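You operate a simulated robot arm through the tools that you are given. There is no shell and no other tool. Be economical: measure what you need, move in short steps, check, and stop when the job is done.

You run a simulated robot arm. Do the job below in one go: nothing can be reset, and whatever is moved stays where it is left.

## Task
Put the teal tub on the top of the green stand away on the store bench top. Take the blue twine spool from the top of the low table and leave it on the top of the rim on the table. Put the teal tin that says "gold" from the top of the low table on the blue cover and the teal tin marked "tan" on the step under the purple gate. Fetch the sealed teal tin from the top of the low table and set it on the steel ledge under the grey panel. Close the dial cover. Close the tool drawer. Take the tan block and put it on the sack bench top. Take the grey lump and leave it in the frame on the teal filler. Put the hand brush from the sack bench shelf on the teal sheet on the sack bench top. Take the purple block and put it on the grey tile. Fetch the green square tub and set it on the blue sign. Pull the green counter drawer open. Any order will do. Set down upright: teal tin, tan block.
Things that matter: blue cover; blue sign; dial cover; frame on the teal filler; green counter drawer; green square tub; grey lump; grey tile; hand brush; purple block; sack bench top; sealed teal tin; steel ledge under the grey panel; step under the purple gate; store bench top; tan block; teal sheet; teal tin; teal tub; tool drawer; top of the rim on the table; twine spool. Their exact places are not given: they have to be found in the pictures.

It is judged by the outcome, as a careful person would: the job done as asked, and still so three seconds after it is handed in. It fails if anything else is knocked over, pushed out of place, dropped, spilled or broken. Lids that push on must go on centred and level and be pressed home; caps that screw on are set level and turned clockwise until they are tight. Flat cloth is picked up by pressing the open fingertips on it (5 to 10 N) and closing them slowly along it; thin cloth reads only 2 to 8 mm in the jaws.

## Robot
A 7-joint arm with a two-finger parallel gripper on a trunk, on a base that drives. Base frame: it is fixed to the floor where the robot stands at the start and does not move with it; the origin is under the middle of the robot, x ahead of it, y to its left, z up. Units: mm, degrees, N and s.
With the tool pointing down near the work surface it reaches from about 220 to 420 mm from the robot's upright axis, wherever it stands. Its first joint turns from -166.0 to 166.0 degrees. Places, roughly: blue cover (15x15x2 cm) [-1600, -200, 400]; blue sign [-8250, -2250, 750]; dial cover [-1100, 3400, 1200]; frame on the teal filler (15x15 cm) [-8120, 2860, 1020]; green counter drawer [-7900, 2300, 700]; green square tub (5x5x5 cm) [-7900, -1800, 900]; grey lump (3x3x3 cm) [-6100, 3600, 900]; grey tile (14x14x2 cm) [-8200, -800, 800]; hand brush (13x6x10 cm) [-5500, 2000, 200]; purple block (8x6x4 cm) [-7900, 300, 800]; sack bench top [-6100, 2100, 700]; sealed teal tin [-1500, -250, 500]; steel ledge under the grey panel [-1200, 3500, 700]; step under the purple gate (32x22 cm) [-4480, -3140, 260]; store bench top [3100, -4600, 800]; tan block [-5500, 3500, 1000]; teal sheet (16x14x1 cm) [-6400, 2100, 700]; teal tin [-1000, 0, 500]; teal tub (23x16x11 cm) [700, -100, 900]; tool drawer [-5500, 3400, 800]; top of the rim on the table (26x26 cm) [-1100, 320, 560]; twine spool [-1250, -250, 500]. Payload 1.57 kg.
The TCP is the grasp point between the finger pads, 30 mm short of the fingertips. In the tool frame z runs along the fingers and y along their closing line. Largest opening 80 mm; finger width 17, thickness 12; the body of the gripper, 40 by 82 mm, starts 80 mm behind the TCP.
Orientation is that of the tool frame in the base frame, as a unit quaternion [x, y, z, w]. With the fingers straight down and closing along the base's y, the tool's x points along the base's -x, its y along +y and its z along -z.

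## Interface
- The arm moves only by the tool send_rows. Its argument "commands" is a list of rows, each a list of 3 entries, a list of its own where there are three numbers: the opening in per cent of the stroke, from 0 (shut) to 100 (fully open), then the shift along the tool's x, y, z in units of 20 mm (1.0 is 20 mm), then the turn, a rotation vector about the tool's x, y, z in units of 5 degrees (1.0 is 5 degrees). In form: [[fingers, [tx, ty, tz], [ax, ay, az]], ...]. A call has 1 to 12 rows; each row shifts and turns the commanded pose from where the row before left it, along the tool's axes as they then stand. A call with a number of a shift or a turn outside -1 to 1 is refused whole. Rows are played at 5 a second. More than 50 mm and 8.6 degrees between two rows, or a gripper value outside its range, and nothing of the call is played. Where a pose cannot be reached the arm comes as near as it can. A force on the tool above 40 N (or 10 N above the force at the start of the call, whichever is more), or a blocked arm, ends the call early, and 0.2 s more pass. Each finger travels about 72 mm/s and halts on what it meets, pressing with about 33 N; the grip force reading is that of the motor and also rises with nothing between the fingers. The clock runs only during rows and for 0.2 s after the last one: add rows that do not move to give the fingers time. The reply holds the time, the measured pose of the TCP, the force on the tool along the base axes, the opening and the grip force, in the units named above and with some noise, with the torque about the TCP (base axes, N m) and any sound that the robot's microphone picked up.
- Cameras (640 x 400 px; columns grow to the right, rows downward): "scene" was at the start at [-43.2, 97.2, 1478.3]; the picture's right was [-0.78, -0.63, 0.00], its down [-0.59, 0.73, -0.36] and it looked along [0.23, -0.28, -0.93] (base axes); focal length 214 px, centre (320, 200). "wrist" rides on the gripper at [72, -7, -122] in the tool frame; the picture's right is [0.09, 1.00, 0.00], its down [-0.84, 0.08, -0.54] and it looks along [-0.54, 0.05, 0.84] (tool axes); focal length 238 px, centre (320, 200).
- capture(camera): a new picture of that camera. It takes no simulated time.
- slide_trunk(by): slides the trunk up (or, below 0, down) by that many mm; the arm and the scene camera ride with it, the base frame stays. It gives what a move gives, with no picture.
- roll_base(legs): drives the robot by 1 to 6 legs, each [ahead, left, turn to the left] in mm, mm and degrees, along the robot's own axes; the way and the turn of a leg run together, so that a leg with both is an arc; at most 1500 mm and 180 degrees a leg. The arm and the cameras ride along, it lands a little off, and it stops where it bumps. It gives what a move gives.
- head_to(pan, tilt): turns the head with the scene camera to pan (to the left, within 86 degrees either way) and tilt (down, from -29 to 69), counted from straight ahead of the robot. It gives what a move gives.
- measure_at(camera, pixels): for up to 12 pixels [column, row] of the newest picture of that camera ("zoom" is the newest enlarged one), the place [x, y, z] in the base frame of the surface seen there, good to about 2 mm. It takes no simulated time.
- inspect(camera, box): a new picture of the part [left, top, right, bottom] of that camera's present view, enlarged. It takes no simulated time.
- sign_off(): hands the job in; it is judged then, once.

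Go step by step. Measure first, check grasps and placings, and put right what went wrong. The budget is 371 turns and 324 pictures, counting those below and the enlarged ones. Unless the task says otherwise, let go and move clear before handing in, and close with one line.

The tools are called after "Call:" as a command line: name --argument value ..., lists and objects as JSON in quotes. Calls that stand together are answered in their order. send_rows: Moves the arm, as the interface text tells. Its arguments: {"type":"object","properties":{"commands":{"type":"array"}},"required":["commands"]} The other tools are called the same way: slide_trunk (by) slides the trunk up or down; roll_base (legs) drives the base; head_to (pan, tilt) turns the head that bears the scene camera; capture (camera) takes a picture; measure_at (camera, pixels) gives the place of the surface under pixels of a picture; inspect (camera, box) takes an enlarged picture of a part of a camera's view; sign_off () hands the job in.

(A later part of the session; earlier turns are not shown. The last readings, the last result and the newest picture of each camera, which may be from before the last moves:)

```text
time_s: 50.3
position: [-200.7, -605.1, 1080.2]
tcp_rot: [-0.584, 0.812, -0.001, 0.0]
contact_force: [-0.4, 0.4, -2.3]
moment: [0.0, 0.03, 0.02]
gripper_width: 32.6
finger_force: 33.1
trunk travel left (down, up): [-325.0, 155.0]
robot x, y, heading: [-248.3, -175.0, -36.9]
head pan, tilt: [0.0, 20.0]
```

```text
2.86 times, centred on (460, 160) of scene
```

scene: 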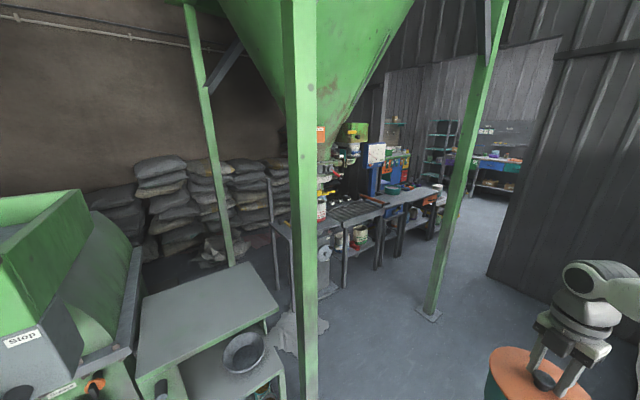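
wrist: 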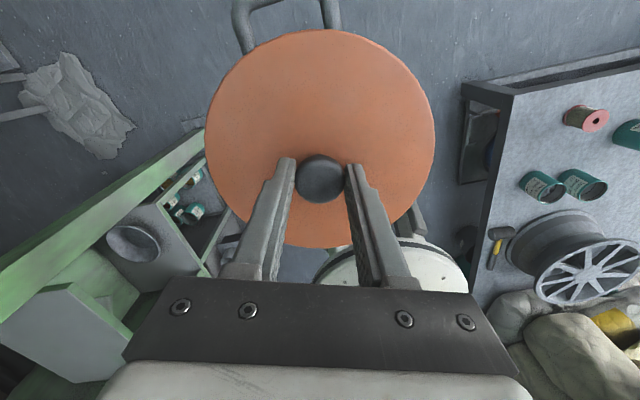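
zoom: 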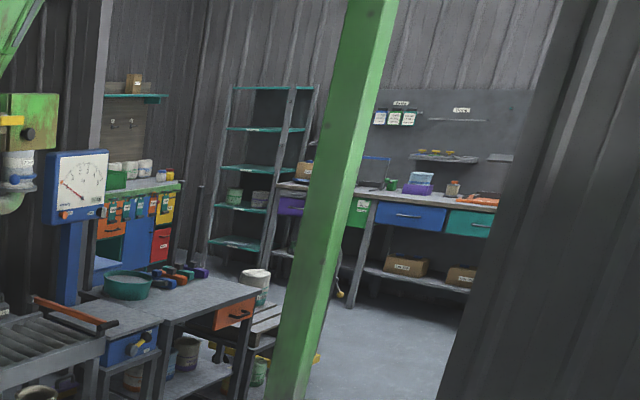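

The store bench lies behind the corner. I check the right side for the block and the passage.

Call:
measure_at --camera "zoom" --pixels '[[150, 185], [340, 190], [120, 160], [250, 240], [350, 300], [260, 290], [230, 310], [430, 270]]'

Call:
head_to --pan -70 --tilt 25

Call:
capture --camera "scene"

```text
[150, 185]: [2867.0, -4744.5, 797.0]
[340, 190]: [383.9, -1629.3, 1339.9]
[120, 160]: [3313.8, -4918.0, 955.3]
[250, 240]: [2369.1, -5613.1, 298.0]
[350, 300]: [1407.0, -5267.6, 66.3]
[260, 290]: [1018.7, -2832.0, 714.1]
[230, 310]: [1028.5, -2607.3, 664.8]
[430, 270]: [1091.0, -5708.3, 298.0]
```

```text
time_s: 51.7
position: [-200.3, -604.6, 1078.4]
tcp_rot: [-0.584, 0.812, 0.0, -0.001]
contact_force: [0.4, -0.9, -2.9]
moment: [-0.03, 0.0, 0.0]
gripper_width: 32.6
finger_force: 33.2
trunk travel left (down, up): [-325.0, 155.0]
robot x, y, heading: [-248.7, -175.8, -36.9]
head pan, tilt: [-70.0, 25.0]
```

```text
290 pictures are left
```

scene: 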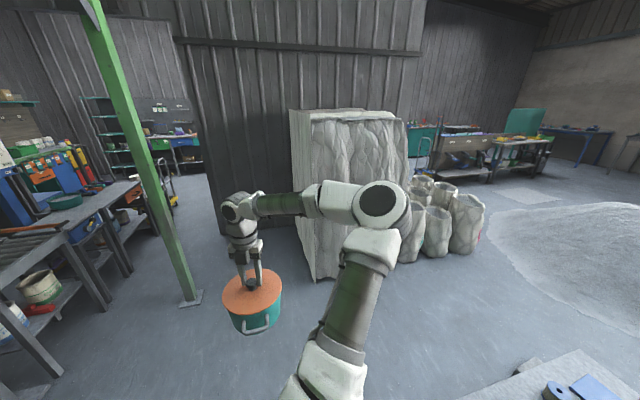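

Call:
measure_at --camera "scene" --pixels '[[316, 280], [296, 250], [192, 298], [220, 236], [410, 262], [126, 275], [60, 373], [178, 210], [140, 240], [30, 255], [300, 215]]'

```text
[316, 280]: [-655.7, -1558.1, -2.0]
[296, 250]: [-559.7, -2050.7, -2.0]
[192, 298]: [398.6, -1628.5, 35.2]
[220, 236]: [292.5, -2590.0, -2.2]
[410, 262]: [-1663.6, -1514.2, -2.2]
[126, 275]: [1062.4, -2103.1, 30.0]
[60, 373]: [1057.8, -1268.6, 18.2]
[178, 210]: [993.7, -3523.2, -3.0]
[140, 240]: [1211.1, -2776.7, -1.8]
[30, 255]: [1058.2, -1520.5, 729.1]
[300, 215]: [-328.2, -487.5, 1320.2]
```

Path planned: south between the block and post 2, then turn. First pull the tub in closer.

Call:
send_rows --commands '[[0, [-0.83, 0.39, 0], [0, 0, 0]], [0, [-0.83, 0.39, 0], [0, 0, 0]], [0, [-0.83, 0.39, 0], [0, 0, 0]], [0, [-0.83, 0.39, 0], [0, 0, 0]], [0, [-0.83, 0.39, 0], [0, 0, 0]], [0, [-0.83, 0.39, 0], [0, 0, 0]]]'

Call:
roll_base --legs '[[711, -748, 0], [428, -554, 0], [0, 0, 80], [356, -674, 0]]'

Call:
head_to --pan -86 --tilt 20

Call:
capture --camera "scene"

```text
time_s: 53.1
position: [-213.1, -496.4, 1080.9]
tcp_rot: [-0.585, 0.811, 0.0, 0.0]
contact_force: [-0.7, 0.0, -2.0]
moment: [0.0, 0.02, -0.01]
gripper_width: 32.6
finger_force: 33.0
trunk travel left (down, up): [-325.0, 155.0]
robot x, y, heading: [-249.9, -174.7, -36.6]
head pan, tilt: [-70.0, 25.0]
```

```text
time_s: 73.0
position: [951.1, -2158.8, 1080.7]
tcp_rot: [0.969, -0.246, 0.001, 0.0]
contact_force: [-0.3, 0.2, -2.0]
moment: [0.01, 0.01, 0.01]
gripper_width: 32.7
finger_force: 33.0
trunk travel left (down, up): [-325.0, 155.0]
robot x, y, heading: [626.2, -2142.3, 43.4]
head pan, tilt: [-70.0, 25.0]
```

```text
time_s: 73.8
position: [950.9, -2159.6, 1078.2]
tcp_rot: [0.969, -0.246, 0.0, 0.0]
contact_force: [-0.1, -0.1, -1.9]
moment: [0.01, 0.0, 0.01]
gripper_width: 32.6
finger_force: 33.2
trunk travel left (down, up): [-325.0, 155.0]
robot x, y, heading: [629.4, -2141.1, 43.4]
head pan, tilt: [-85.9, 20.0]
```

```text
289 pictures are left
```

scene: 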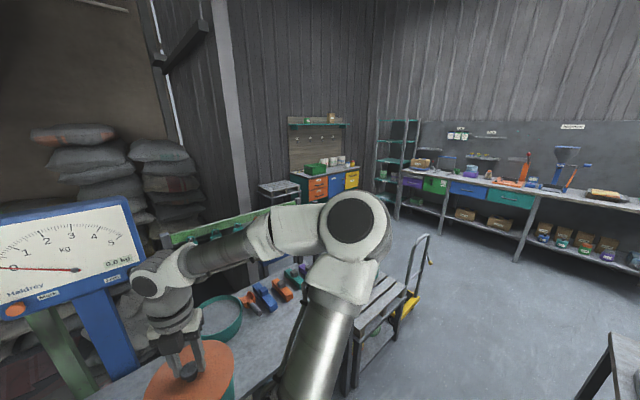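

The tub hangs over the near bench, clear above it. Measure the trolley and the far benches before continuing.

Call:
measure_at --camera "scene" --pixels '[[427, 240], [410, 310], [395, 330], [600, 385], [330, 172], [305, 200], [350, 190], [280, 190], [515, 255], [395, 215], [460, 188], [340, 390]]'

Call:
inspect --camera "scene" --box '[240, 100, 440, 230]'

```text
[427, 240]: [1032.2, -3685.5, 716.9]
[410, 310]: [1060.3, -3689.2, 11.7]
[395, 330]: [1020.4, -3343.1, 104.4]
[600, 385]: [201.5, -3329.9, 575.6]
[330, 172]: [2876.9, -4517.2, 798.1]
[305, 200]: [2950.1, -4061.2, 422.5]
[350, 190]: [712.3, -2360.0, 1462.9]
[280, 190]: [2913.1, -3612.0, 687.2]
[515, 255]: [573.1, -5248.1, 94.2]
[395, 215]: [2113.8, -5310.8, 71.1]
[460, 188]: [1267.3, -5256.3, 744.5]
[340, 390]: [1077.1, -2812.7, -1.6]
```

```text
3.08 times, centred on (340, 165) of scene
```

zoom: 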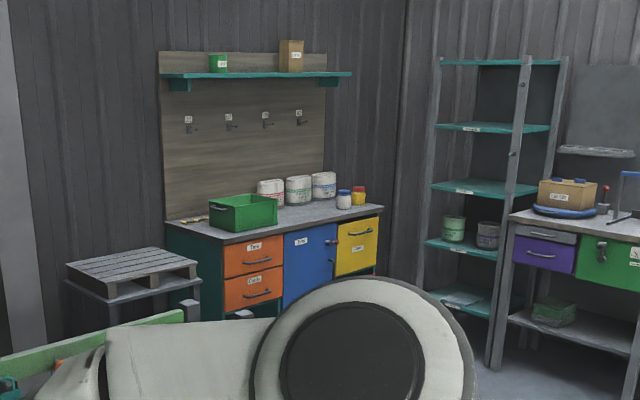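

Call:
roll_base --legs '[[0, 0, -90], [829, -797, 0], [691, -653, 0], [0, 0, 90], [423, -572, 0], [423, -572, 0]]'

Call:
head_to --pan -46 --tilt 20

Call:
capture --camera "scene"

```text
time_s: 103.9
position: [2423.4, -4443.9, 1080.4]
tcp_rot: [0.973, -0.232, 0.002, 0.0]
contact_force: [0.0, -0.4, -1.8]
moment: [-0.01, 0.01, 0.0]
gripper_width: 32.5
finger_force: 32.7
trunk travel left (down, up): [-325.0, 155.0]
robot x, y, heading: [2099.7, -4437.9, 45.1]
head pan, tilt: [-85.9, 20.0]
```

```text
time_s: 105.0
position: [2423.9, -4444.3, 1080.0]
tcp_rot: [0.973, -0.232, 0.001, 0.0]
contact_force: [0.2, 0.0, -3.0]
moment: [-0.01, 0.03, 0.02]
gripper_width: 32.3
finger_force: 32.8
trunk travel left (down, up): [-325.0, 155.0]
robot x, y, heading: [2101.0, -4436.1, 45.1]
head pan, tilt: [-46.0, 20.0]
```

```text
287 pictures are left
```

scene: 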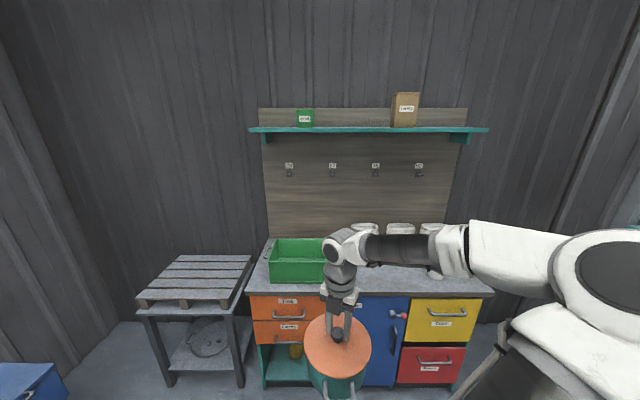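

The bench is straight ahead; the clear place is around the top's front middle/right. Measure it.

Call:
measure_at --camera "scene" --pixels '[[300, 282], [323, 282], [390, 280], [390, 294], [470, 285], [365, 228], [435, 272], [425, 285], [250, 290], [488, 290], [380, 270], [405, 270]]'

Call:
inspect --camera "scene" --box '[250, 210, 510, 310]'

```text
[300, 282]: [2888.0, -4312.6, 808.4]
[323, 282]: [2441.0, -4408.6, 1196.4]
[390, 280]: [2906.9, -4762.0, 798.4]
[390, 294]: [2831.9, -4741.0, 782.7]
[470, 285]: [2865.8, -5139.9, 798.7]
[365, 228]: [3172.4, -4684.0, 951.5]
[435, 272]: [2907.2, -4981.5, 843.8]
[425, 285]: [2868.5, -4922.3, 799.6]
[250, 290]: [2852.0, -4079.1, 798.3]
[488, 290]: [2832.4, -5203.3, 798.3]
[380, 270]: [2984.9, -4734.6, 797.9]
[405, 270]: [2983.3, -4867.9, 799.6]
```

```text
2.46 times, centred on (380, 260) of scene
```

zoom: 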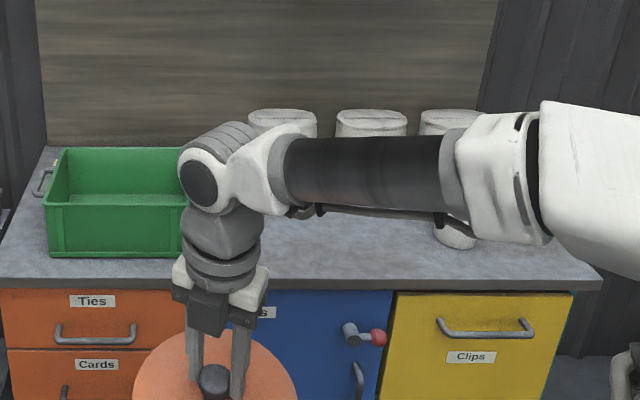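

Free space is around (2950,-4720), z 798. Drive so the arm faces it, then extend.

Call:
roll_base --legs '[[57, -450, 0]]'

Call:
capture --camera "wrist"

Call:
capture --camera "scene"

```text
time_s: 108.9
position: [2783.9, -4722.0, 1078.9]
tcp_rot: [0.973, -0.23, 0.001, 0.0]
contact_force: [-0.7, 0.5, -2.4]
moment: [-0.03, -0.01, -0.01]
gripper_width: 32.1
finger_force: 33.2
trunk travel left (down, up): [-325.0, 155.0]
robot x, y, heading: [2459.9, -4715.3, 45.1]
head pan, tilt: [-46.0, 20.0]
```

```text
285 pictures are left
```

wrist: 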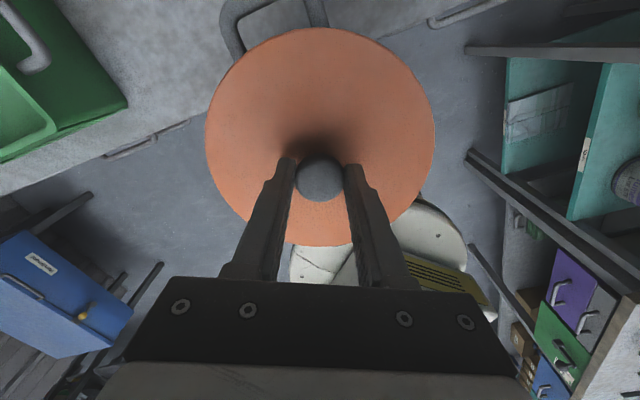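

```text
284 pictures are left
```

scene: 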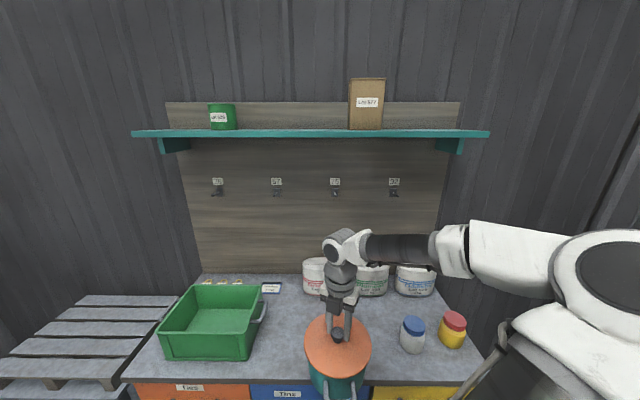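

Call:
measure_at --camera "scene" --pixels '[[263, 310], [250, 355], [313, 290], [370, 292], [403, 340], [413, 350], [285, 365], [300, 310], [388, 340]]'

```text
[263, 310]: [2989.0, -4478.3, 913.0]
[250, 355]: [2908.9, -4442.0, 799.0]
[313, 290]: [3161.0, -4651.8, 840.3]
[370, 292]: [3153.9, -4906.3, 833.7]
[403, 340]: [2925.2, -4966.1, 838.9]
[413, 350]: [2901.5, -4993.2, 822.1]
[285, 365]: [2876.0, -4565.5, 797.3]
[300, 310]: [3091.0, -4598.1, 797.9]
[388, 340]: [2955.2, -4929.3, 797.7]
```

Spot (2965,-4720) is clear on all sides. Extend, then lower.

Call:
send_rows --commands '[[0, [0.895, -0.46, 0], [0, 0, 0]], [0, [0.895, -0.46, 0], [0, 0, 0]], [0, [0.895, -0.46, 0], [0, 0, 0]], [0, [0.895, -0.46, 0], [0, 0, 0]], [0, [0.895, -0.46, 0], [0, 0, 0]], [0, [0.895, -0.46, 0], [0, 0, 0]], [0, [0.895, -0.46, 0], [0, 0, 0]], [0, [0.895, -0.46, 0], [0, 0, 0]], [0, [0.895, -0.46, 0], [0, 0, 0]], [0, [0, 0, 0.9], [0, 0, 0]], [0, [0, 0, 0.9], [0, 0, 0]], [0, [0, 0, 0.9], [0, 0, 0]]]'

Call:
send_rows --commands '[[0, [0, 0, 0.9], [0, 0, 0]], [0, [0, 0, 0.9], [0, 0, 0]], [0, [0, 0, 0.8], [0, 0, 0]], [0, [0, 0, 0.4], [0, 0, 0]], [0, [0, 0, 0.2], [0, 0, 0]], [0, [0, 0, 0.1], [0, 0, 0]], [0, [0, 0, 0.1], [0, 0, 0]], [0, [0, 0, 0], [0, 0, 0]]]'

Call:
capture --camera "scene"

```text
time_s: 111.5
position: [2964.9, -4720.2, 1025.6]
tcp_rot: [0.973, -0.23, 0.001, 0.0]
contact_force: [0.0, -0.4, -2.1]
moment: [0.01, 0.01, 0.02]
gripper_width: 32.3
finger_force: 33.2
trunk travel left (down, up): [-325.0, 155.0]
robot x, y, heading: [2461.7, -4716.4, 45.2]
head pan, tilt: [-46.0, 20.0]
```

```text
time_s: 113.3
position: [2964.4, -4719.2, 957.6]
tcp_rot: [0.973, -0.23, 0.001, 0.0]
contact_force: [0.4, 0.6, -2.2]
moment: [0.01, -0.02, 0.0]
gripper_width: 32.1
finger_force: 33.1
trunk travel left (down, up): [-325.0, 155.0]
robot x, y, heading: [2461.6, -4710.7, 45.5]
head pan, tilt: [-46.0, 20.0]
```

```text
283 pictures are left
```

scene: 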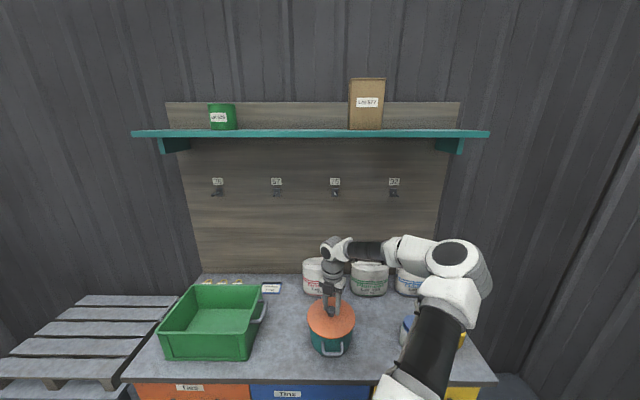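

Still hanging ~10 mm above. Lower in 2 mm steps until contact.

Call:
send_rows --commands '[[0, [0, 0, 0.15], [0, 0, 0]], [0, [0, 0, 0.1], [0, 0, 0]], [0, [0, 0, 0.1], [0, 0, 0]], [0, [0, 0, 0.08], [0, 0, 0]], [0, [0, 0, 0.05], [0, 0, 0]], [0, [0, 0, 0], [0, 0, 0]]]'

```text
time_s: 114.7
position: [2963.8, -4720.3, 948.7]
tcp_rot: [0.973, -0.23, 0.001, 0.001]
contact_force: [0.2, -0.6, -2.5]
moment: [-0.01, -0.04, 0.0]
gripper_width: 32.4
finger_force: 33.0
trunk travel left (down, up): [-325.0, 155.0]
robot x, y, heading: [2463.6, -4712.6, 45.6]
head pan, tilt: [-46.0, 20.0]
```

Call:
send_rows --commands '[[0, [0, 0, 0.05], [0, 0, 0]], [0, [0, 0, 0.05], [0, 0, 0]], [0, [0, 0, 0.05], [0, 0, 0]], [0, [0, 0, 0], [0, 0, 0]]]'

```text
time_s: 115.7
position: [2963.1, -4719.6, 947.8]
tcp_rot: [0.973, -0.231, 0.003, 0.0]
contact_force: [1.1, 1.3, 27.8]
moment: [0.13, 0.28, -0.18]
gripper_width: 32.1
finger_force: 33.2
trunk travel left (down, up): [-325.0, 155.0]
robot x, y, heading: [2458.9, -4712.4, 45.3]
head pan, tilt: [-46.0, 20.0]
```

Contact (28 N). Ease up slightly, release, and rise.

Call:
send_rows --commands '[[0, [0, 0, -0.05], [0, 0, 0]], [20, [0, 0, 0], [0, 0, 0]], [50, [0, 0, 0], [0, 0, 0]], [90, [0, 0, 0], [0, 0, 0]], [90, [0, 0, 0], [0, 0, 0]], [90, [0, 0, -0.5], [0, 0, 0]], [90, [0, 0, -1], [0, 0, 0]], [90, [0, 0, -1], [0, 0, 0]], [90, [0, 0, -1], [0, 0, 0]], [90, [0, 0, -1], [0, 0, 0]]]'

Call:
capture --camera "wrist"

```text
time_s: 117.9
position: [2964.7, -4720.7, 1035.1]
tcp_rot: [0.973, -0.23, 0.001, 0.0]
contact_force: [0.5, 0.4, -0.4]
moment: [0.0, 0.02, 0.0]
gripper_width: 71.9
finger_force: 0.1
trunk travel left (down, up): [-325.0, 155.0]
robot x, y, heading: [2461.9, -4715.4, 44.8]
head pan, tilt: [-46.0, 20.0]
```

```text
282 pictures are left
```

wrist: 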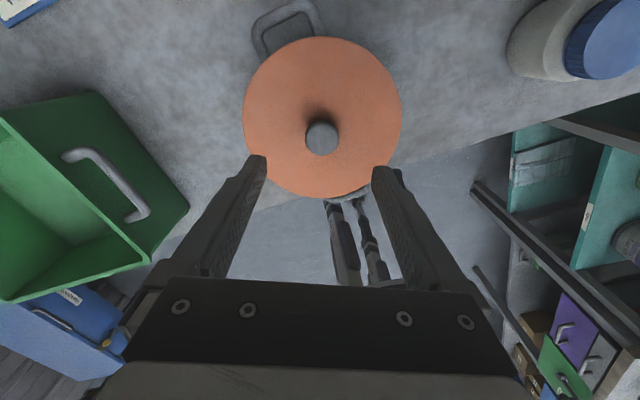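

The tub stands upright on the bench. Retract the arm and drive back toward the low table.

Call:
send_rows --commands '[[90, [-0.895, 0.46, -0.3], [0, 0, 0]], [90, [-0.895, 0.46, -0.3], [0, 0, 0]], [90, [-0.895, 0.46, -0.3], [0, 0, 0]], [90, [-0.895, 0.46, -0.3], [0, 0, 0]], [90, [-0.895, 0.46, -0.3], [0, 0, 0]], [90, [-0.895, 0.46, 0], [0, 0, 0]], [90, [-0.895, 0.46, 0], [0, 0, 0]], [90, [-0.895, 0.46, 0], [0, 0, 0]], [90, [-0.895, 0.46, 0], [0, 0, 0]]]'

Call:
capture --camera "scene"

Call:
roll_base --legs '[[-477, 812, 0], [-477, 812, 0], [0, 0, -90], [-746, 732, 0], [-746, 732, 0], [-700, -346, 0]]'

```text
time_s: 119.9
position: [2782.6, -4720.8, 1067.2]
tcp_rot: [0.973, -0.23, 0.001, 0.001]
contact_force: [0.4, 0.2, -0.3]
moment: [0.0, -0.01, 0.01]
gripper_width: 72.0
finger_force: 0.0
trunk travel left (down, up): [-325.0, 155.0]
robot x, y, heading: [2461.3, -4715.5, 45.2]
head pan, tilt: [-46.0, 20.0]
```

```text
281 pictures are left
```

scene: 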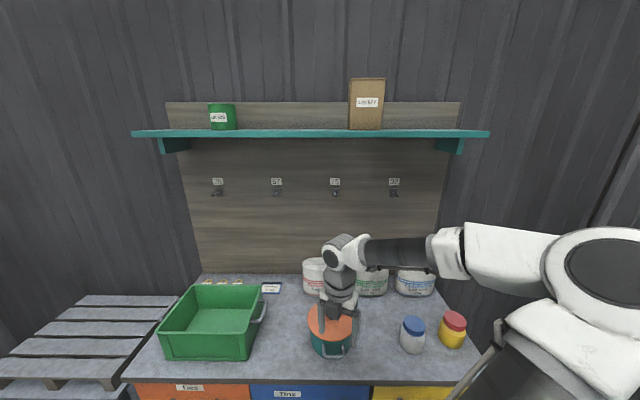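

```text
time_s: 146.1
position: [619.0, -3057.7, 1066.9]
tcp_rot: [-0.535, 0.845, -0.002, -0.001]
contact_force: [0.3, 0.2, 0.1]
moment: [0.02, -0.01, 0.02]
gripper_width: 72.2
finger_force: 0.0
trunk travel left (down, up): [-325.0, 155.0]
robot x, y, heading: [622.1, -2734.2, -43.6]
head pan, tilt: [-46.0, 20.0]
stopped in leg 5: the robot was blocked; the commanded pose is now the measured one
```

Blocked at (622,-2734). Look both ways to see what touches.

Call:
head_to --pan 86 --tilt 50

Call:
capture --camera "scene"

Call:
head_to --pan 30 --tilt 60

Call:
capture --camera "scene"

Call:
capture --camera "wrist"

```text
time_s: 148.2
position: [618.0, -3058.6, 1065.6]
tcp_rot: [-0.534, 0.845, 0.0, -0.001]
contact_force: [0.2, 1.2, 0.1]
moment: [0.06, 0.01, -0.01]
gripper_width: 72.0
finger_force: 0.0
trunk travel left (down, up): [-325.0, 155.0]
robot x, y, heading: [621.5, -2737.0, -43.6]
head pan, tilt: [85.9, 50.0]
```

```text
280 pictures are left
```

scene: 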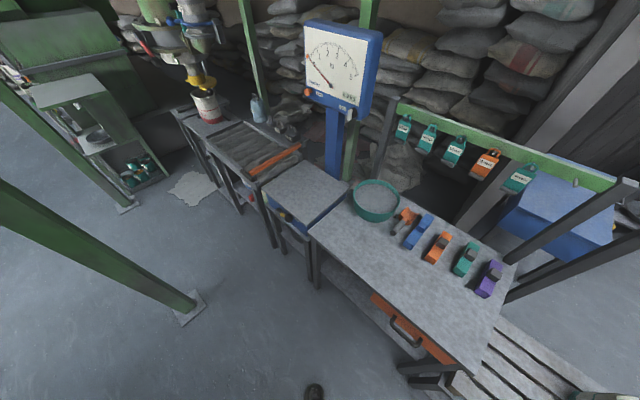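

```text
time_s: 149.5
position: [618.4, -3058.3, 1067.7]
tcp_rot: [-0.534, 0.845, 0.0, 0.0]
contact_force: [-0.5, -0.2, 0.2]
moment: [0.02, 0.01, -0.02]
gripper_width: 72.0
finger_force: 0.0
trunk travel left (down, up): [-325.0, 155.0]
robot x, y, heading: [618.2, -2738.1, -43.5]
head pan, tilt: [30.0, 60.0]
```

```text
279 pictures are left
```

scene: 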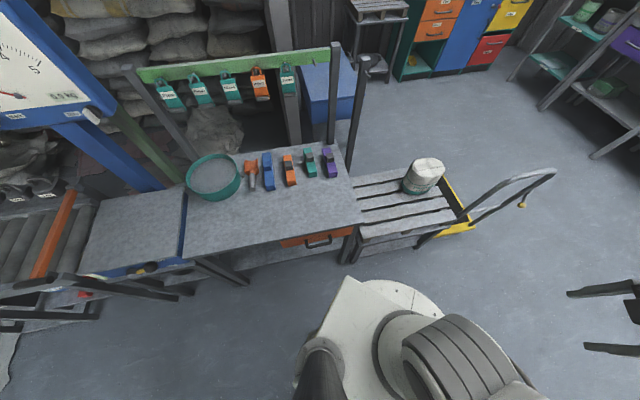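

```text
278 pictures are left
```

wrist: 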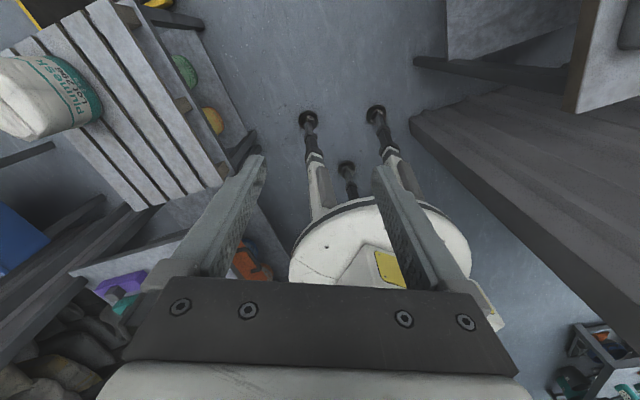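

Call:
measure_at --camera "scene" --pixels '[[318, 243], [285, 243], [345, 255], [362, 222], [240, 250], [190, 265], [150, 270], [180, 295], [360, 240], [245, 280]]'

Call:
measure_at --camera "wrist" --pixels '[[412, 118], [500, 240], [460, 180], [560, 340], [345, 165], [308, 118], [378, 113]]'

```text
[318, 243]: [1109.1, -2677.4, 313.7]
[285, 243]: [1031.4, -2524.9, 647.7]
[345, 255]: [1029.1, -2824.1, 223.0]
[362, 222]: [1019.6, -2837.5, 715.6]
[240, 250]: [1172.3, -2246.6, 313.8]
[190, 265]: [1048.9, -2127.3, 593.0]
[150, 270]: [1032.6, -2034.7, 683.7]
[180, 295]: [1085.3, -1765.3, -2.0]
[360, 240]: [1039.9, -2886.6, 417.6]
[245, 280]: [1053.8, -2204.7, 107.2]
```

```text
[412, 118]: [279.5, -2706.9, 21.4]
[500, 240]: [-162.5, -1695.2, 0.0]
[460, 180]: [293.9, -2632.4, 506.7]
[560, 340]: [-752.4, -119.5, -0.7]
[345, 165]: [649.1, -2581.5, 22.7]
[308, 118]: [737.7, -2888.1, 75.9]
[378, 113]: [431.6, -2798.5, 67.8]
```

The wall edge at x≈290 (330 mm off) blocks; shift right 40 mm and continue.

Call:
roll_base --legs '[[29, 28, 0], [-378, 399, 0], [-758, -326, 0], [-605, 666, 0]]'

Call:
head_to --pan -86 --tilt 35

Call:
capture --camera "scene"

```text
time_s: 163.7
position: [-88.4, -1314.2, 1065.9]
tcp_rot: [-0.536, 0.844, 0.0, -0.001]
contact_force: [0.9, 0.4, -1.2]
moment: [0.02, -0.03, 0.0]
gripper_width: 71.9
finger_force: 0.1
trunk travel left (down, up): [-325.0, 155.0]
robot x, y, heading: [-88.6, -990.1, -43.7]
head pan, tilt: [30.0, 60.0]
```

```text
time_s: 165.6
position: [-87.0, -1314.1, 1067.1]
tcp_rot: [-0.535, 0.845, 0.0, 0.0]
contact_force: [0.3, 0.0, -0.1]
moment: [0.0, 0.01, 0.01]
gripper_width: 71.9
finger_force: 0.1
trunk travel left (down, up): [-325.0, 155.0]
robot x, y, heading: [-84.5, -991.0, -43.4]
head pan, tilt: [-85.9, 35.0]
```

```text
277 pictures are left
```

scene: 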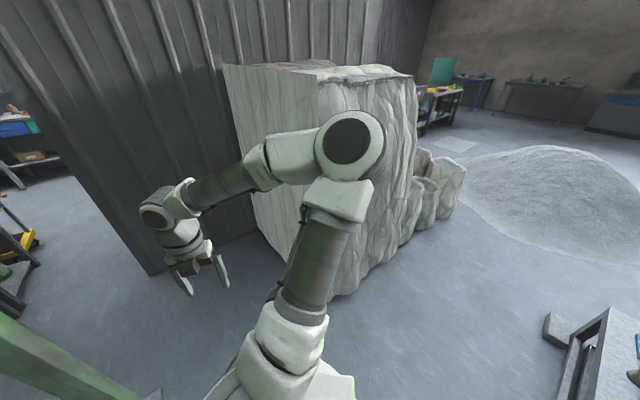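

Call:
roll_base --legs '[[0, 0, -140]]'

Call:
head_to --pan -40 --tilt 40

Call:
capture --camera "scene"

Call:
head_to --pan 0 --tilt 15

Call:
capture --camera "scene"

```text
time_s: 173.8
position: [-297.1, -746.4, 1066.8]
tcp_rot: [0.607, 0.795, 0.001, 0.0]
contact_force: [0.6, 0.4, -0.1]
moment: [0.04, -0.01, 0.01]
gripper_width: 72.0
finger_force: 0.1
trunk travel left (down, up): [-325.0, 155.0]
robot x, y, heading: [-87.1, -993.4, 176.8]
head pan, tilt: [-85.9, 35.0]
```

```text
time_s: 174.9
position: [-296.4, -746.6, 1065.8]
tcp_rot: [0.607, 0.794, 0.001, -0.001]
contact_force: [0.4, -0.4, -0.6]
moment: [-0.03, 0.01, 0.03]
gripper_width: 72.2
finger_force: 0.1
trunk travel left (down, up): [-325.0, 155.0]
robot x, y, heading: [-87.7, -989.3, 176.7]
head pan, tilt: [-40.0, 40.0]
```

```text
276 pictures are left
```

scene: 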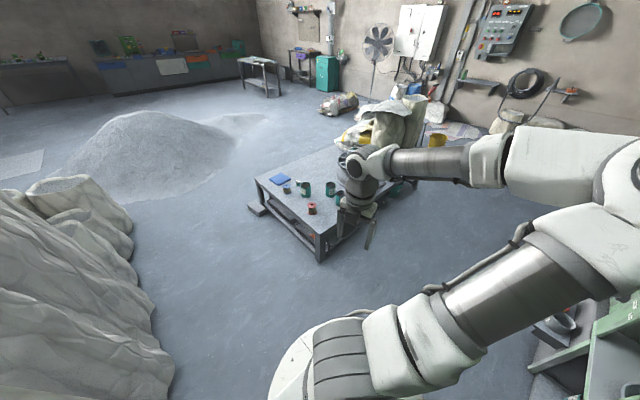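

```text
time_s: 176.0
position: [-296.7, -745.8, 1066.6]
tcp_rot: [0.607, 0.794, 0.001, -0.001]
contact_force: [0.4, 0.5, 0.0]
moment: [-0.04, 0.0, -0.03]
gripper_width: 72.1
finger_force: 0.0
trunk travel left (down, up): [-325.0, 155.0]
robot x, y, heading: [-90.5, -990.0, 177.1]
head pan, tilt: [0.0, 15.0]
```

```text
275 pictures are left
```

scene: 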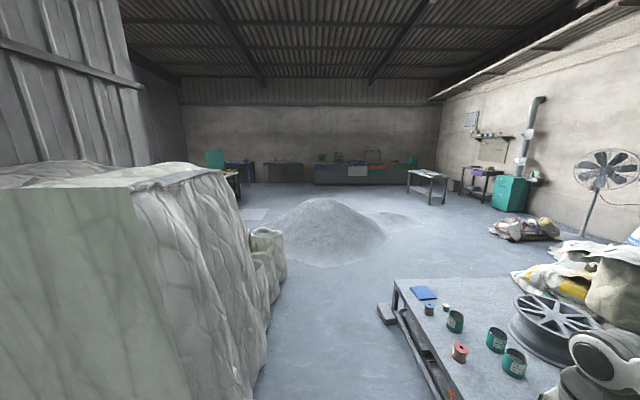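

The low table shows blue cover, tins, spool and the spoked rim. Zoom in for labels.

Call:
inspect --camera "scene" --box '[370, 270, 570, 400]'

Call:
measure_at --camera "scene" --pixels '[[423, 292], [430, 308], [446, 306], [455, 318], [459, 350], [496, 338], [514, 360], [400, 285], [445, 390], [545, 310], [555, 330], [520, 330]]'

```text
3.08 times, centred on (470, 335) of scene
```

zoom: 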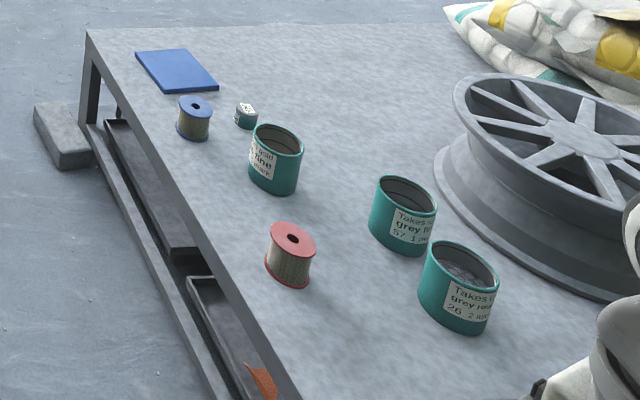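

```text
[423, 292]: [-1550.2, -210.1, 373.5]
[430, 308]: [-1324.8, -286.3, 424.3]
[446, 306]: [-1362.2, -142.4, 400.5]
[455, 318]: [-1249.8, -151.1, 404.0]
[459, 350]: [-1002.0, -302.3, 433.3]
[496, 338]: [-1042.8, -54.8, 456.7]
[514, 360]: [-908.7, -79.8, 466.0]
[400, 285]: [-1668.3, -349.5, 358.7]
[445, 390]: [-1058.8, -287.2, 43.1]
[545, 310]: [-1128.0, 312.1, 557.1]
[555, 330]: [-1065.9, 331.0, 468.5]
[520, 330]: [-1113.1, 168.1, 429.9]
```

Drive near the south side of the table with the arm facing it.

Call:
roll_base --legs '[[972, -210, 0], [0, 0, -41]]'

Call:
head_to --pan -25 --tilt 55

Call:
capture --camera "scene"

Call:
capture --camera "wrist"

```text
time_s: 182.2
position: [-1206.8, -466.7, 1067.3]
tcp_rot: [0.626, 0.78, 0.0, 0.0]
contact_force: [-0.8, 0.3, 0.0]
moment: [0.01, 0.01, -0.04]
gripper_width: 72.2
finger_force: 0.1
trunk travel left (down, up): [-325.0, 155.0]
robot x, y, heading: [-1013.9, -722.1, 174.3]
head pan, tilt: [0.0, 15.0]
stopped in leg 1: the robot was blocked; the commanded pose is now the measured one
```

```text
time_s: 183.2
position: [-1207.2, -467.9, 1066.5]
tcp_rot: [0.626, 0.78, 0.001, -0.001]
contact_force: [0.7, 0.2, 0.0]
moment: [-0.02, 0.01, 0.01]
gripper_width: 71.9
finger_force: 0.0
trunk travel left (down, up): [-325.0, 155.0]
robot x, y, heading: [-1009.8, -722.4, 174.6]
head pan, tilt: [-25.0, 55.0]
```

```text
273 pictures are left
```

scene: 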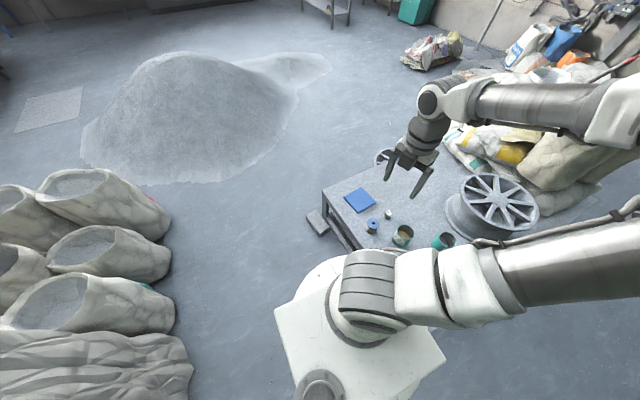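

```text
272 pictures are left
```

wrist: 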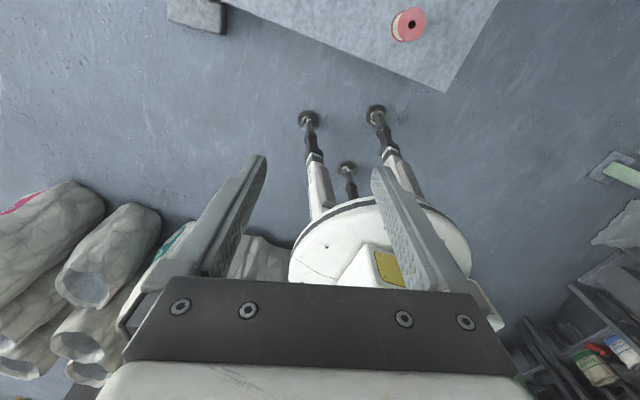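

Blocked. Measure the table outline, the concrete block, and the bags near me.

Call:
measure_at --camera "wrist" --pixels '[[445, 92], [225, 2], [330, 45], [498, 2], [200, 30], [195, 5], [408, 25], [250, 250], [130, 220], [100, 200]]'

Call:
measure_at --camera "scene" --pixels '[[323, 193], [380, 165], [318, 228], [355, 248], [358, 200], [372, 226], [388, 214], [403, 234], [490, 205], [172, 230], [180, 320], [440, 242]]'

Call:
inspect --camera "scene" --box '[320, 160, 480, 260]'

```text
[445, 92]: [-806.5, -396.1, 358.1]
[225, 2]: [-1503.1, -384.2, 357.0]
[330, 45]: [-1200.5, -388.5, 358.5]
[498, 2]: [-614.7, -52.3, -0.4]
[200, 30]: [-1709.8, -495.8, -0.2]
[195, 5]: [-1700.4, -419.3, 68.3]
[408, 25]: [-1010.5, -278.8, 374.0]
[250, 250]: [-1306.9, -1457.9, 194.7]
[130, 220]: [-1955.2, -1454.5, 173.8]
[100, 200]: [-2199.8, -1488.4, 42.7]
```

```text
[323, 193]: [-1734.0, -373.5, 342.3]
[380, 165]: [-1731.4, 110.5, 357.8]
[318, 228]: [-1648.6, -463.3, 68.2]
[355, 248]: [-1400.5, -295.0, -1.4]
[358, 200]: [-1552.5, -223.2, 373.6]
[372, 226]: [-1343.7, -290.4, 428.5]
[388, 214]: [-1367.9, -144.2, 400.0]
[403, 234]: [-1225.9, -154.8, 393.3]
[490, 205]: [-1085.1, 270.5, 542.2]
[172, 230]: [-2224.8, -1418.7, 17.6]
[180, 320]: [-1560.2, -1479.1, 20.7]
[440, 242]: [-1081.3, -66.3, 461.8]
```

```text
4.00 times, centred on (400, 210) of scene
```

zoom: 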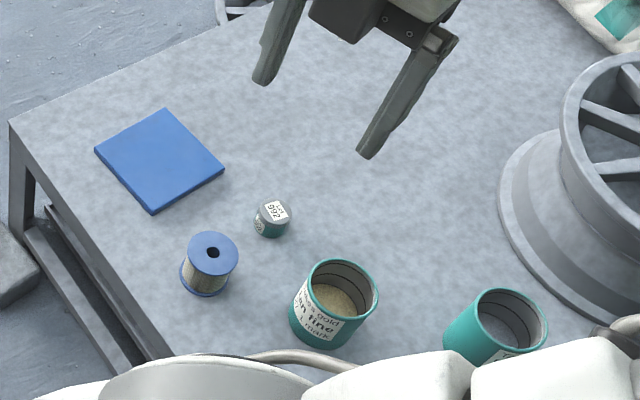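

South edge is y≈-390. The tin at (-1226,-155) says "...gold...". Reposition at y≈-740 facing with the arm to the table, and lower the trunk.

Call:
roll_base --legs '[[170, 36, 0], [0, 0, -39]]'

Call:
head_to --pan -70 --tilt 50

Call:
capture --camera "scene"

Call:
capture --camera "wrist"

```text
time_s: 187.4
position: [-1180.1, -417.0, 1066.4]
tcp_rot: [0.849, 0.529, 0.001, 0.001]
contact_force: [-0.3, 0.0, -0.1]
moment: [-0.01, 0.01, 0.01]
gripper_width: 71.8
finger_force: 0.1
trunk travel left (down, up): [-325.0, 155.0]
robot x, y, heading: [-1183.7, -741.7, 135.8]
head pan, tilt: [-25.0, 55.0]
```

```text
time_s: 188.5
position: [-1180.3, -418.1, 1067.2]
tcp_rot: [0.849, 0.528, 0.001, -0.001]
contact_force: [0.5, 0.3, 0.0]
moment: [0.02, 0.02, 0.01]
gripper_width: 72.0
finger_force: 0.0
trunk travel left (down, up): [-325.0, 155.0]
robot x, y, heading: [-1189.4, -744.0, 135.6]
head pan, tilt: [-70.0, 50.0]
```

```text
270 pictures are left
```

scene: 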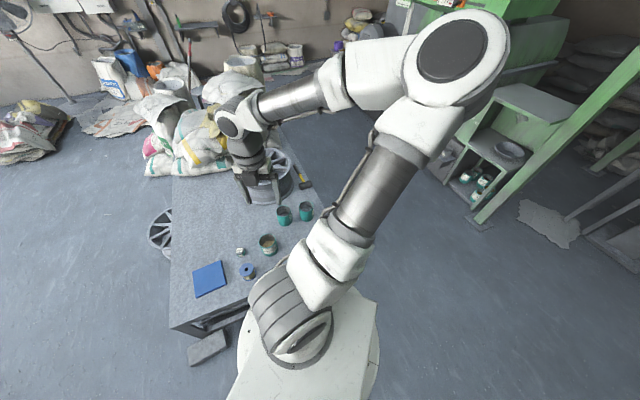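

```text
269 pictures are left
```

wrist: 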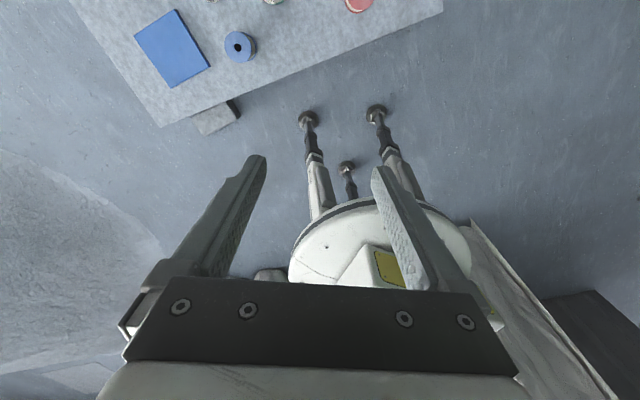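

Lower the trunk for reach and a better view of labels.

Call:
slide_trunk --by -300

Call:
head_to --pan -45 --tilt 50

Call:
capture --camera "scene"

Call:
capture --camera "wrist"

```text
time_s: 191.5
position: [-1178.9, -417.5, 767.1]
tcp_rot: [0.849, 0.528, 0.0, -0.001]
contact_force: [-0.7, 0.4, -0.3]
moment: [-0.02, 0.05, 0.02]
gripper_width: 72.3
finger_force: 0.0
trunk travel left (down, up): [-25.0, 455.0]
robot x, y, heading: [-1188.5, -741.4, 135.7]
head pan, tilt: [-70.0, 50.0]
```

```text
time_s: 192.4
position: [-1180.4, -418.4, 766.3]
tcp_rot: [0.849, 0.528, 0.001, 0.0]
contact_force: [0.0, 0.1, 0.3]
moment: [0.0, -0.01, -0.01]
gripper_width: 71.9
finger_force: 0.1
trunk travel left (down, up): [-25.0, 455.0]
robot x, y, heading: [-1180.5, -741.4, 135.5]
head pan, tilt: [-45.0, 50.0]
```

```text
268 pictures are left
```

scene: 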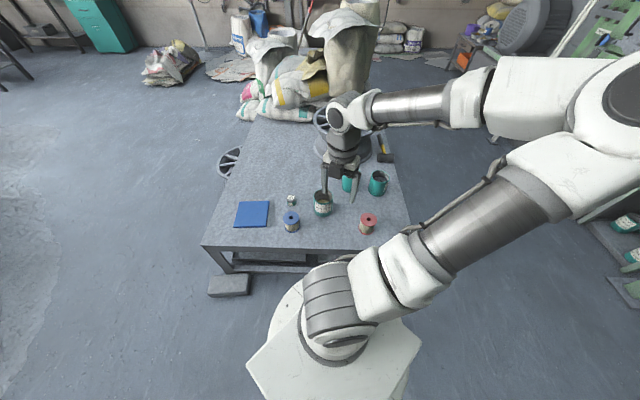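

```text
267 pictures are left
```

wrist: 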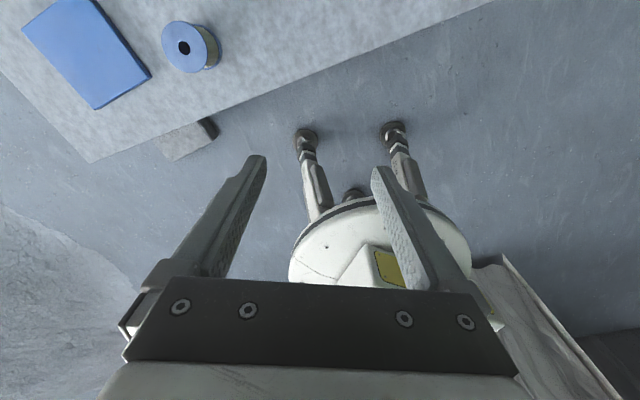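

Call:
inspect --camera "scene" --box '[225, 160, 405, 245]'

Call:
inspect --camera "scene" --box '[300, 160, 400, 240]'

```text
3.56 times, centred on (315, 202) of scene
```

zoom: 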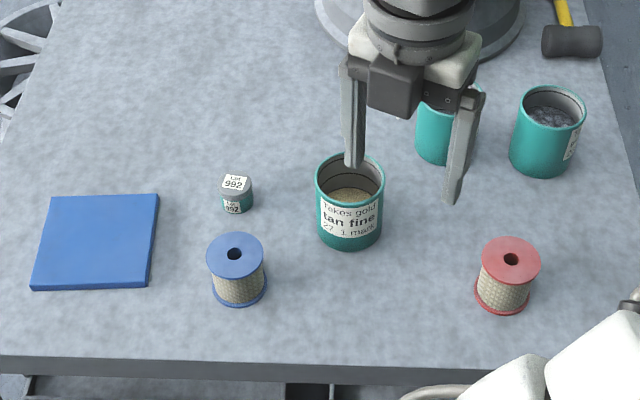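

```text
5.00 times, centred on (350, 200) of scene
```

zoom: 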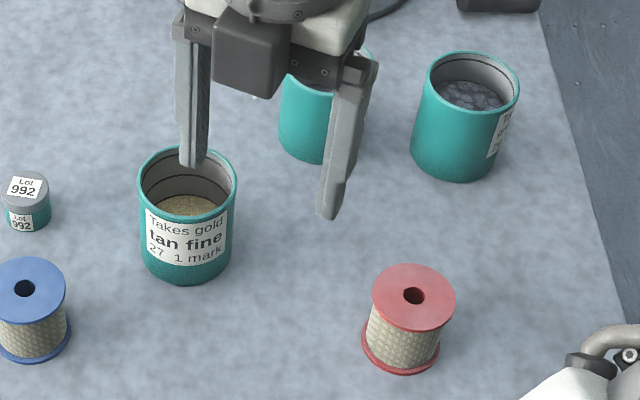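

That tin reads "Takes gold / tan fine / 27 1 mark"; the other labels still need reading. Measure the blue spool and tins from here.

Call:
inspect --camera "scene" --box '[230, 180, 350, 250]'

Call:
measure_at --camera "zoom" --pixels '[[300, 190], [350, 190], [325, 210], [325, 160], [325, 260], [330, 75], [330, 120], [460, 130], [535, 130], [500, 200], [50, 170], [360, 110]]'

```text
5.33 times, centred on (290, 215) of scene
```

zoom: 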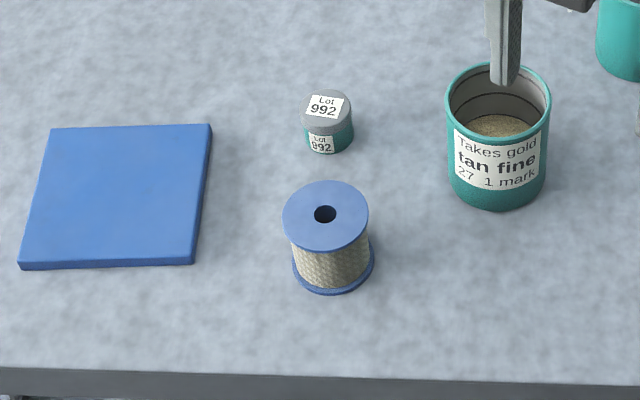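

```text
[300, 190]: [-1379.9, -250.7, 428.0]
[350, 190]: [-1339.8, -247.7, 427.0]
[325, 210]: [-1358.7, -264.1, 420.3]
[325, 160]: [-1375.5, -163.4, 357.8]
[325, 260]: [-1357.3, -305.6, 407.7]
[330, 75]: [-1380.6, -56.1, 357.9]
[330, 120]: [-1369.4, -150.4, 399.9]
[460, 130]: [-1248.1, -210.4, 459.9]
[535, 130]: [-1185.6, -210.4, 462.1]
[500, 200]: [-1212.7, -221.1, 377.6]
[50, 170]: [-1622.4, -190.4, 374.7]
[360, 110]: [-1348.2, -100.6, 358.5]
```

Spool centre ≈(-1359,-274), flange ~69 mm. Shift base left, then extend above it.

Call:
roll_base --legs '[[127, 125, 0]]'

Call:
send_rows --commands '[[100, [0.93, -0.46, 0.8], [0, 0, 0]], [100, [0.93, -0.46, 0.8], [0, 0, 0]], [100, [0.93, -0.46, 0.8], [0, 0, 0]], [100, [0.93, -0.46, 0.8], [0, 0, 0]], [100, [0.93, -0.46, 0.8], [0, 0, 0]], [100, [0.93, -0.46, 0.8], [0, 0, 0]], [100, [0.93, -0.46, 0.8], [0, 0, 0]], [100, [0, 0, 0.8], [0, 0, 0]], [100, [0, 0, 0.8], [0, 0, 0]], [100, [0, 0, 0.8], [0, 0, 0]], [100, [0, 0, 0.8], [0, 0, 0]], [100, [0, 0, 0.8], [0, 0, 0]]]'

Call:
capture --camera "wrist"

```text
time_s: 194.0
position: [-1360.4, -416.4, 765.6]
tcp_rot: [0.849, 0.528, 0.001, -0.001]
contact_force: [-0.6, 0.3, 0.2]
moment: [-0.02, -0.01, 0.0]
gripper_width: 71.8
finger_force: 0.0
trunk travel left (down, up): [-25.0, 455.0]
robot x, y, heading: [-1369.9, -740.4, 135.9]
head pan, tilt: [-45.0, 50.0]
```

```text
time_s: 196.6
position: [-1358.6, -270.8, 575.1]
tcp_rot: [0.849, 0.528, 0.002, 0.0]
contact_force: [0.1, 0.3, -0.4]
moment: [0.0, -0.02, -0.02]
gripper_width: 80.0
finger_force: 0.0
trunk travel left (down, up): [-25.0, 455.0]
robot x, y, heading: [-1364.2, -739.3, 135.6]
head pan, tilt: [-45.0, 50.0]
```

```text
263 pictures are left
```

wrist: 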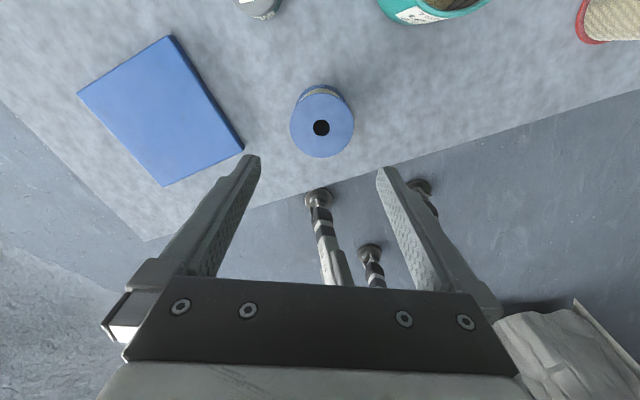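

Call:
measure_at --camera "wrist" --pixels '[[292, 127], [352, 127], [322, 100], [322, 154], [322, 90]]'

```text
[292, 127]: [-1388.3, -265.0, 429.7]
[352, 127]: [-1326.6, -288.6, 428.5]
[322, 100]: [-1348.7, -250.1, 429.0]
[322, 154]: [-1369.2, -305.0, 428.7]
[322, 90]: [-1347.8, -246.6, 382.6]
```

Centre (-1358,-277), ⌀66. Descend and grip.

Call:
send_rows --commands '[[100, [-0.27, 0.13, 0.9], [0, 0, 0]], [100, [0, 0, 0.9], [0, 0, 0]], [100, [0, 0, 0.9], [0, 0, 0]], [100, [0, 0, 0.9], [0, 0, 0]], [100, [0, 0, 0.9], [0, 0, 0]], [100, [0, 0, 0.9], [0, 0, 0]], [100, [0, 0, 0.9], [0, 0, 0]], [100, [0, 0, 0.9], [0, 0, 0]], [100, [0, 0, 0.9], [0, 0, 0]], [70, [0, 0, 0], [0, 0, 0]], [40, [0, 0, 0], [0, 0, 0]], [40, [0, 0, 0], [0, 0, 0]]]'

Call:
capture --camera "wrist"

```text
time_s: 199.2
position: [-1362.0, -278.6, 411.6]
tcp_rot: [0.849, 0.529, 0.001, -0.001]
contact_force: [-0.5, -0.6, -0.1]
moment: [0.05, 0.02, -0.01]
gripper_width: 66.7
finger_force: 32.3
trunk travel left (down, up): [-25.0, 455.0]
robot x, y, heading: [-1366.4, -736.8, 135.6]
head pan, tilt: [-45.0, 50.0]
```

```text
262 pictures are left
```

wrist: 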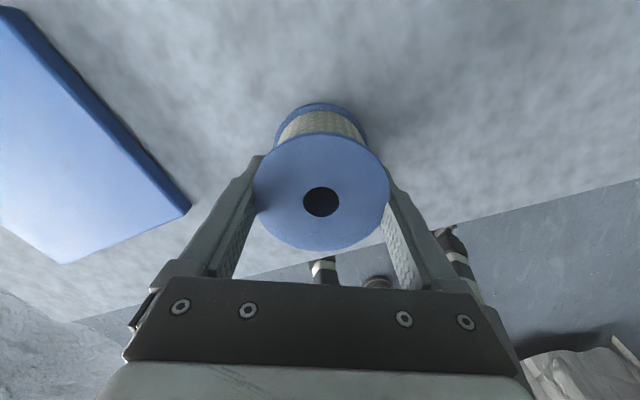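

Gripped at 66.7 mm. Lift with the trunk, retract and go around to the table's east side.

Call:
slide_trunk --by 320

Call:
send_rows --commands '[[40, [-0.93, 0.46, 0], [0, 0, 0]], [40, [-0.93, 0.46, 0], [0, 0, 0]], [40, [-0.93, 0.46, 0], [0, 0, 0]], [40, [-0.93, 0.46, 0], [0, 0, 0]], [40, [-0.93, 0.46, 0], [0, 0, 0]], [40, [-0.93, 0.46, 0], [0, 0, 0]], [40, [-0.93, 0.46, 0], [0, 0, 0]]]'

Call:
roll_base --legs '[[-664, -651, 0], [679, -693, 0], [0, 0, 90]]'

Call:
head_to --pan -30 --tilt 45

Call:
capture --camera "scene"

```text
time_s: 202.3
position: [-1361.1, -277.7, 731.6]
tcp_rot: [0.849, 0.529, 0.001, -0.001]
contact_force: [0.5, -0.2, -1.0]
moment: [0.01, -0.03, -0.02]
gripper_width: 66.9
finger_force: 33.5
trunk travel left (down, up): [-345.0, 135.0]
robot x, y, heading: [-1365.6, -737.2, 135.6]
head pan, tilt: [-45.0, 50.0]
```

```text
time_s: 203.9
position: [-1359.1, -424.1, 732.7]
tcp_rot: [0.849, 0.528, 0.001, -0.001]
contact_force: [-0.7, 0.4, -2.6]
moment: [0.0, 0.01, 0.02]
gripper_width: 66.9
finger_force: 33.3
trunk travel left (down, up): [-345.0, 135.0]
robot x, y, heading: [-1366.0, -737.4, 135.6]
head pan, tilt: [-45.0, 50.0]
```

```text
time_s: 219.7
position: [-728.5, 243.5, 731.5]
tcp_rot: [0.238, 0.971, 0.0, 0.0]
contact_force: [0.4, -0.2, -1.7]
moment: [0.0, -0.04, 0.02]
gripper_width: 66.0
finger_force: 32.7
trunk travel left (down, up): [-345.0, 135.0]
robot x, y, heading: [-411.1, 229.8, -135.9]
head pan, tilt: [-45.0, 50.0]
```

```text
time_s: 220.4
position: [-726.4, 243.8, 731.4]
tcp_rot: [0.238, 0.971, 0.0, -0.001]
contact_force: [0.8, 0.1, -1.5]
moment: [0.0, -0.02, 0.01]
gripper_width: 66.1
finger_force: 32.7
trunk travel left (down, up): [-345.0, 135.0]
robot x, y, heading: [-418.2, 230.6, -135.8]
head pan, tilt: [-30.0, 45.0]
```

```text
261 pictures are left
```

scene: 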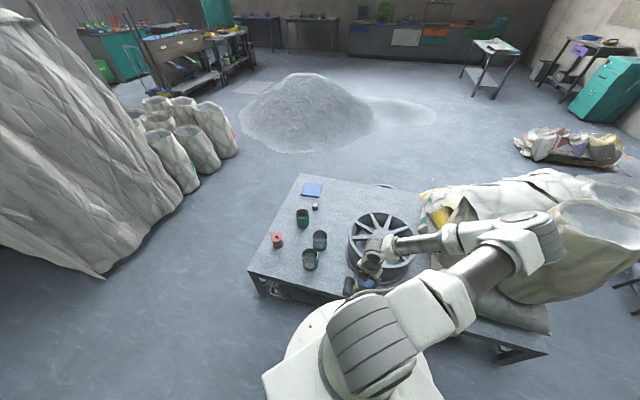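

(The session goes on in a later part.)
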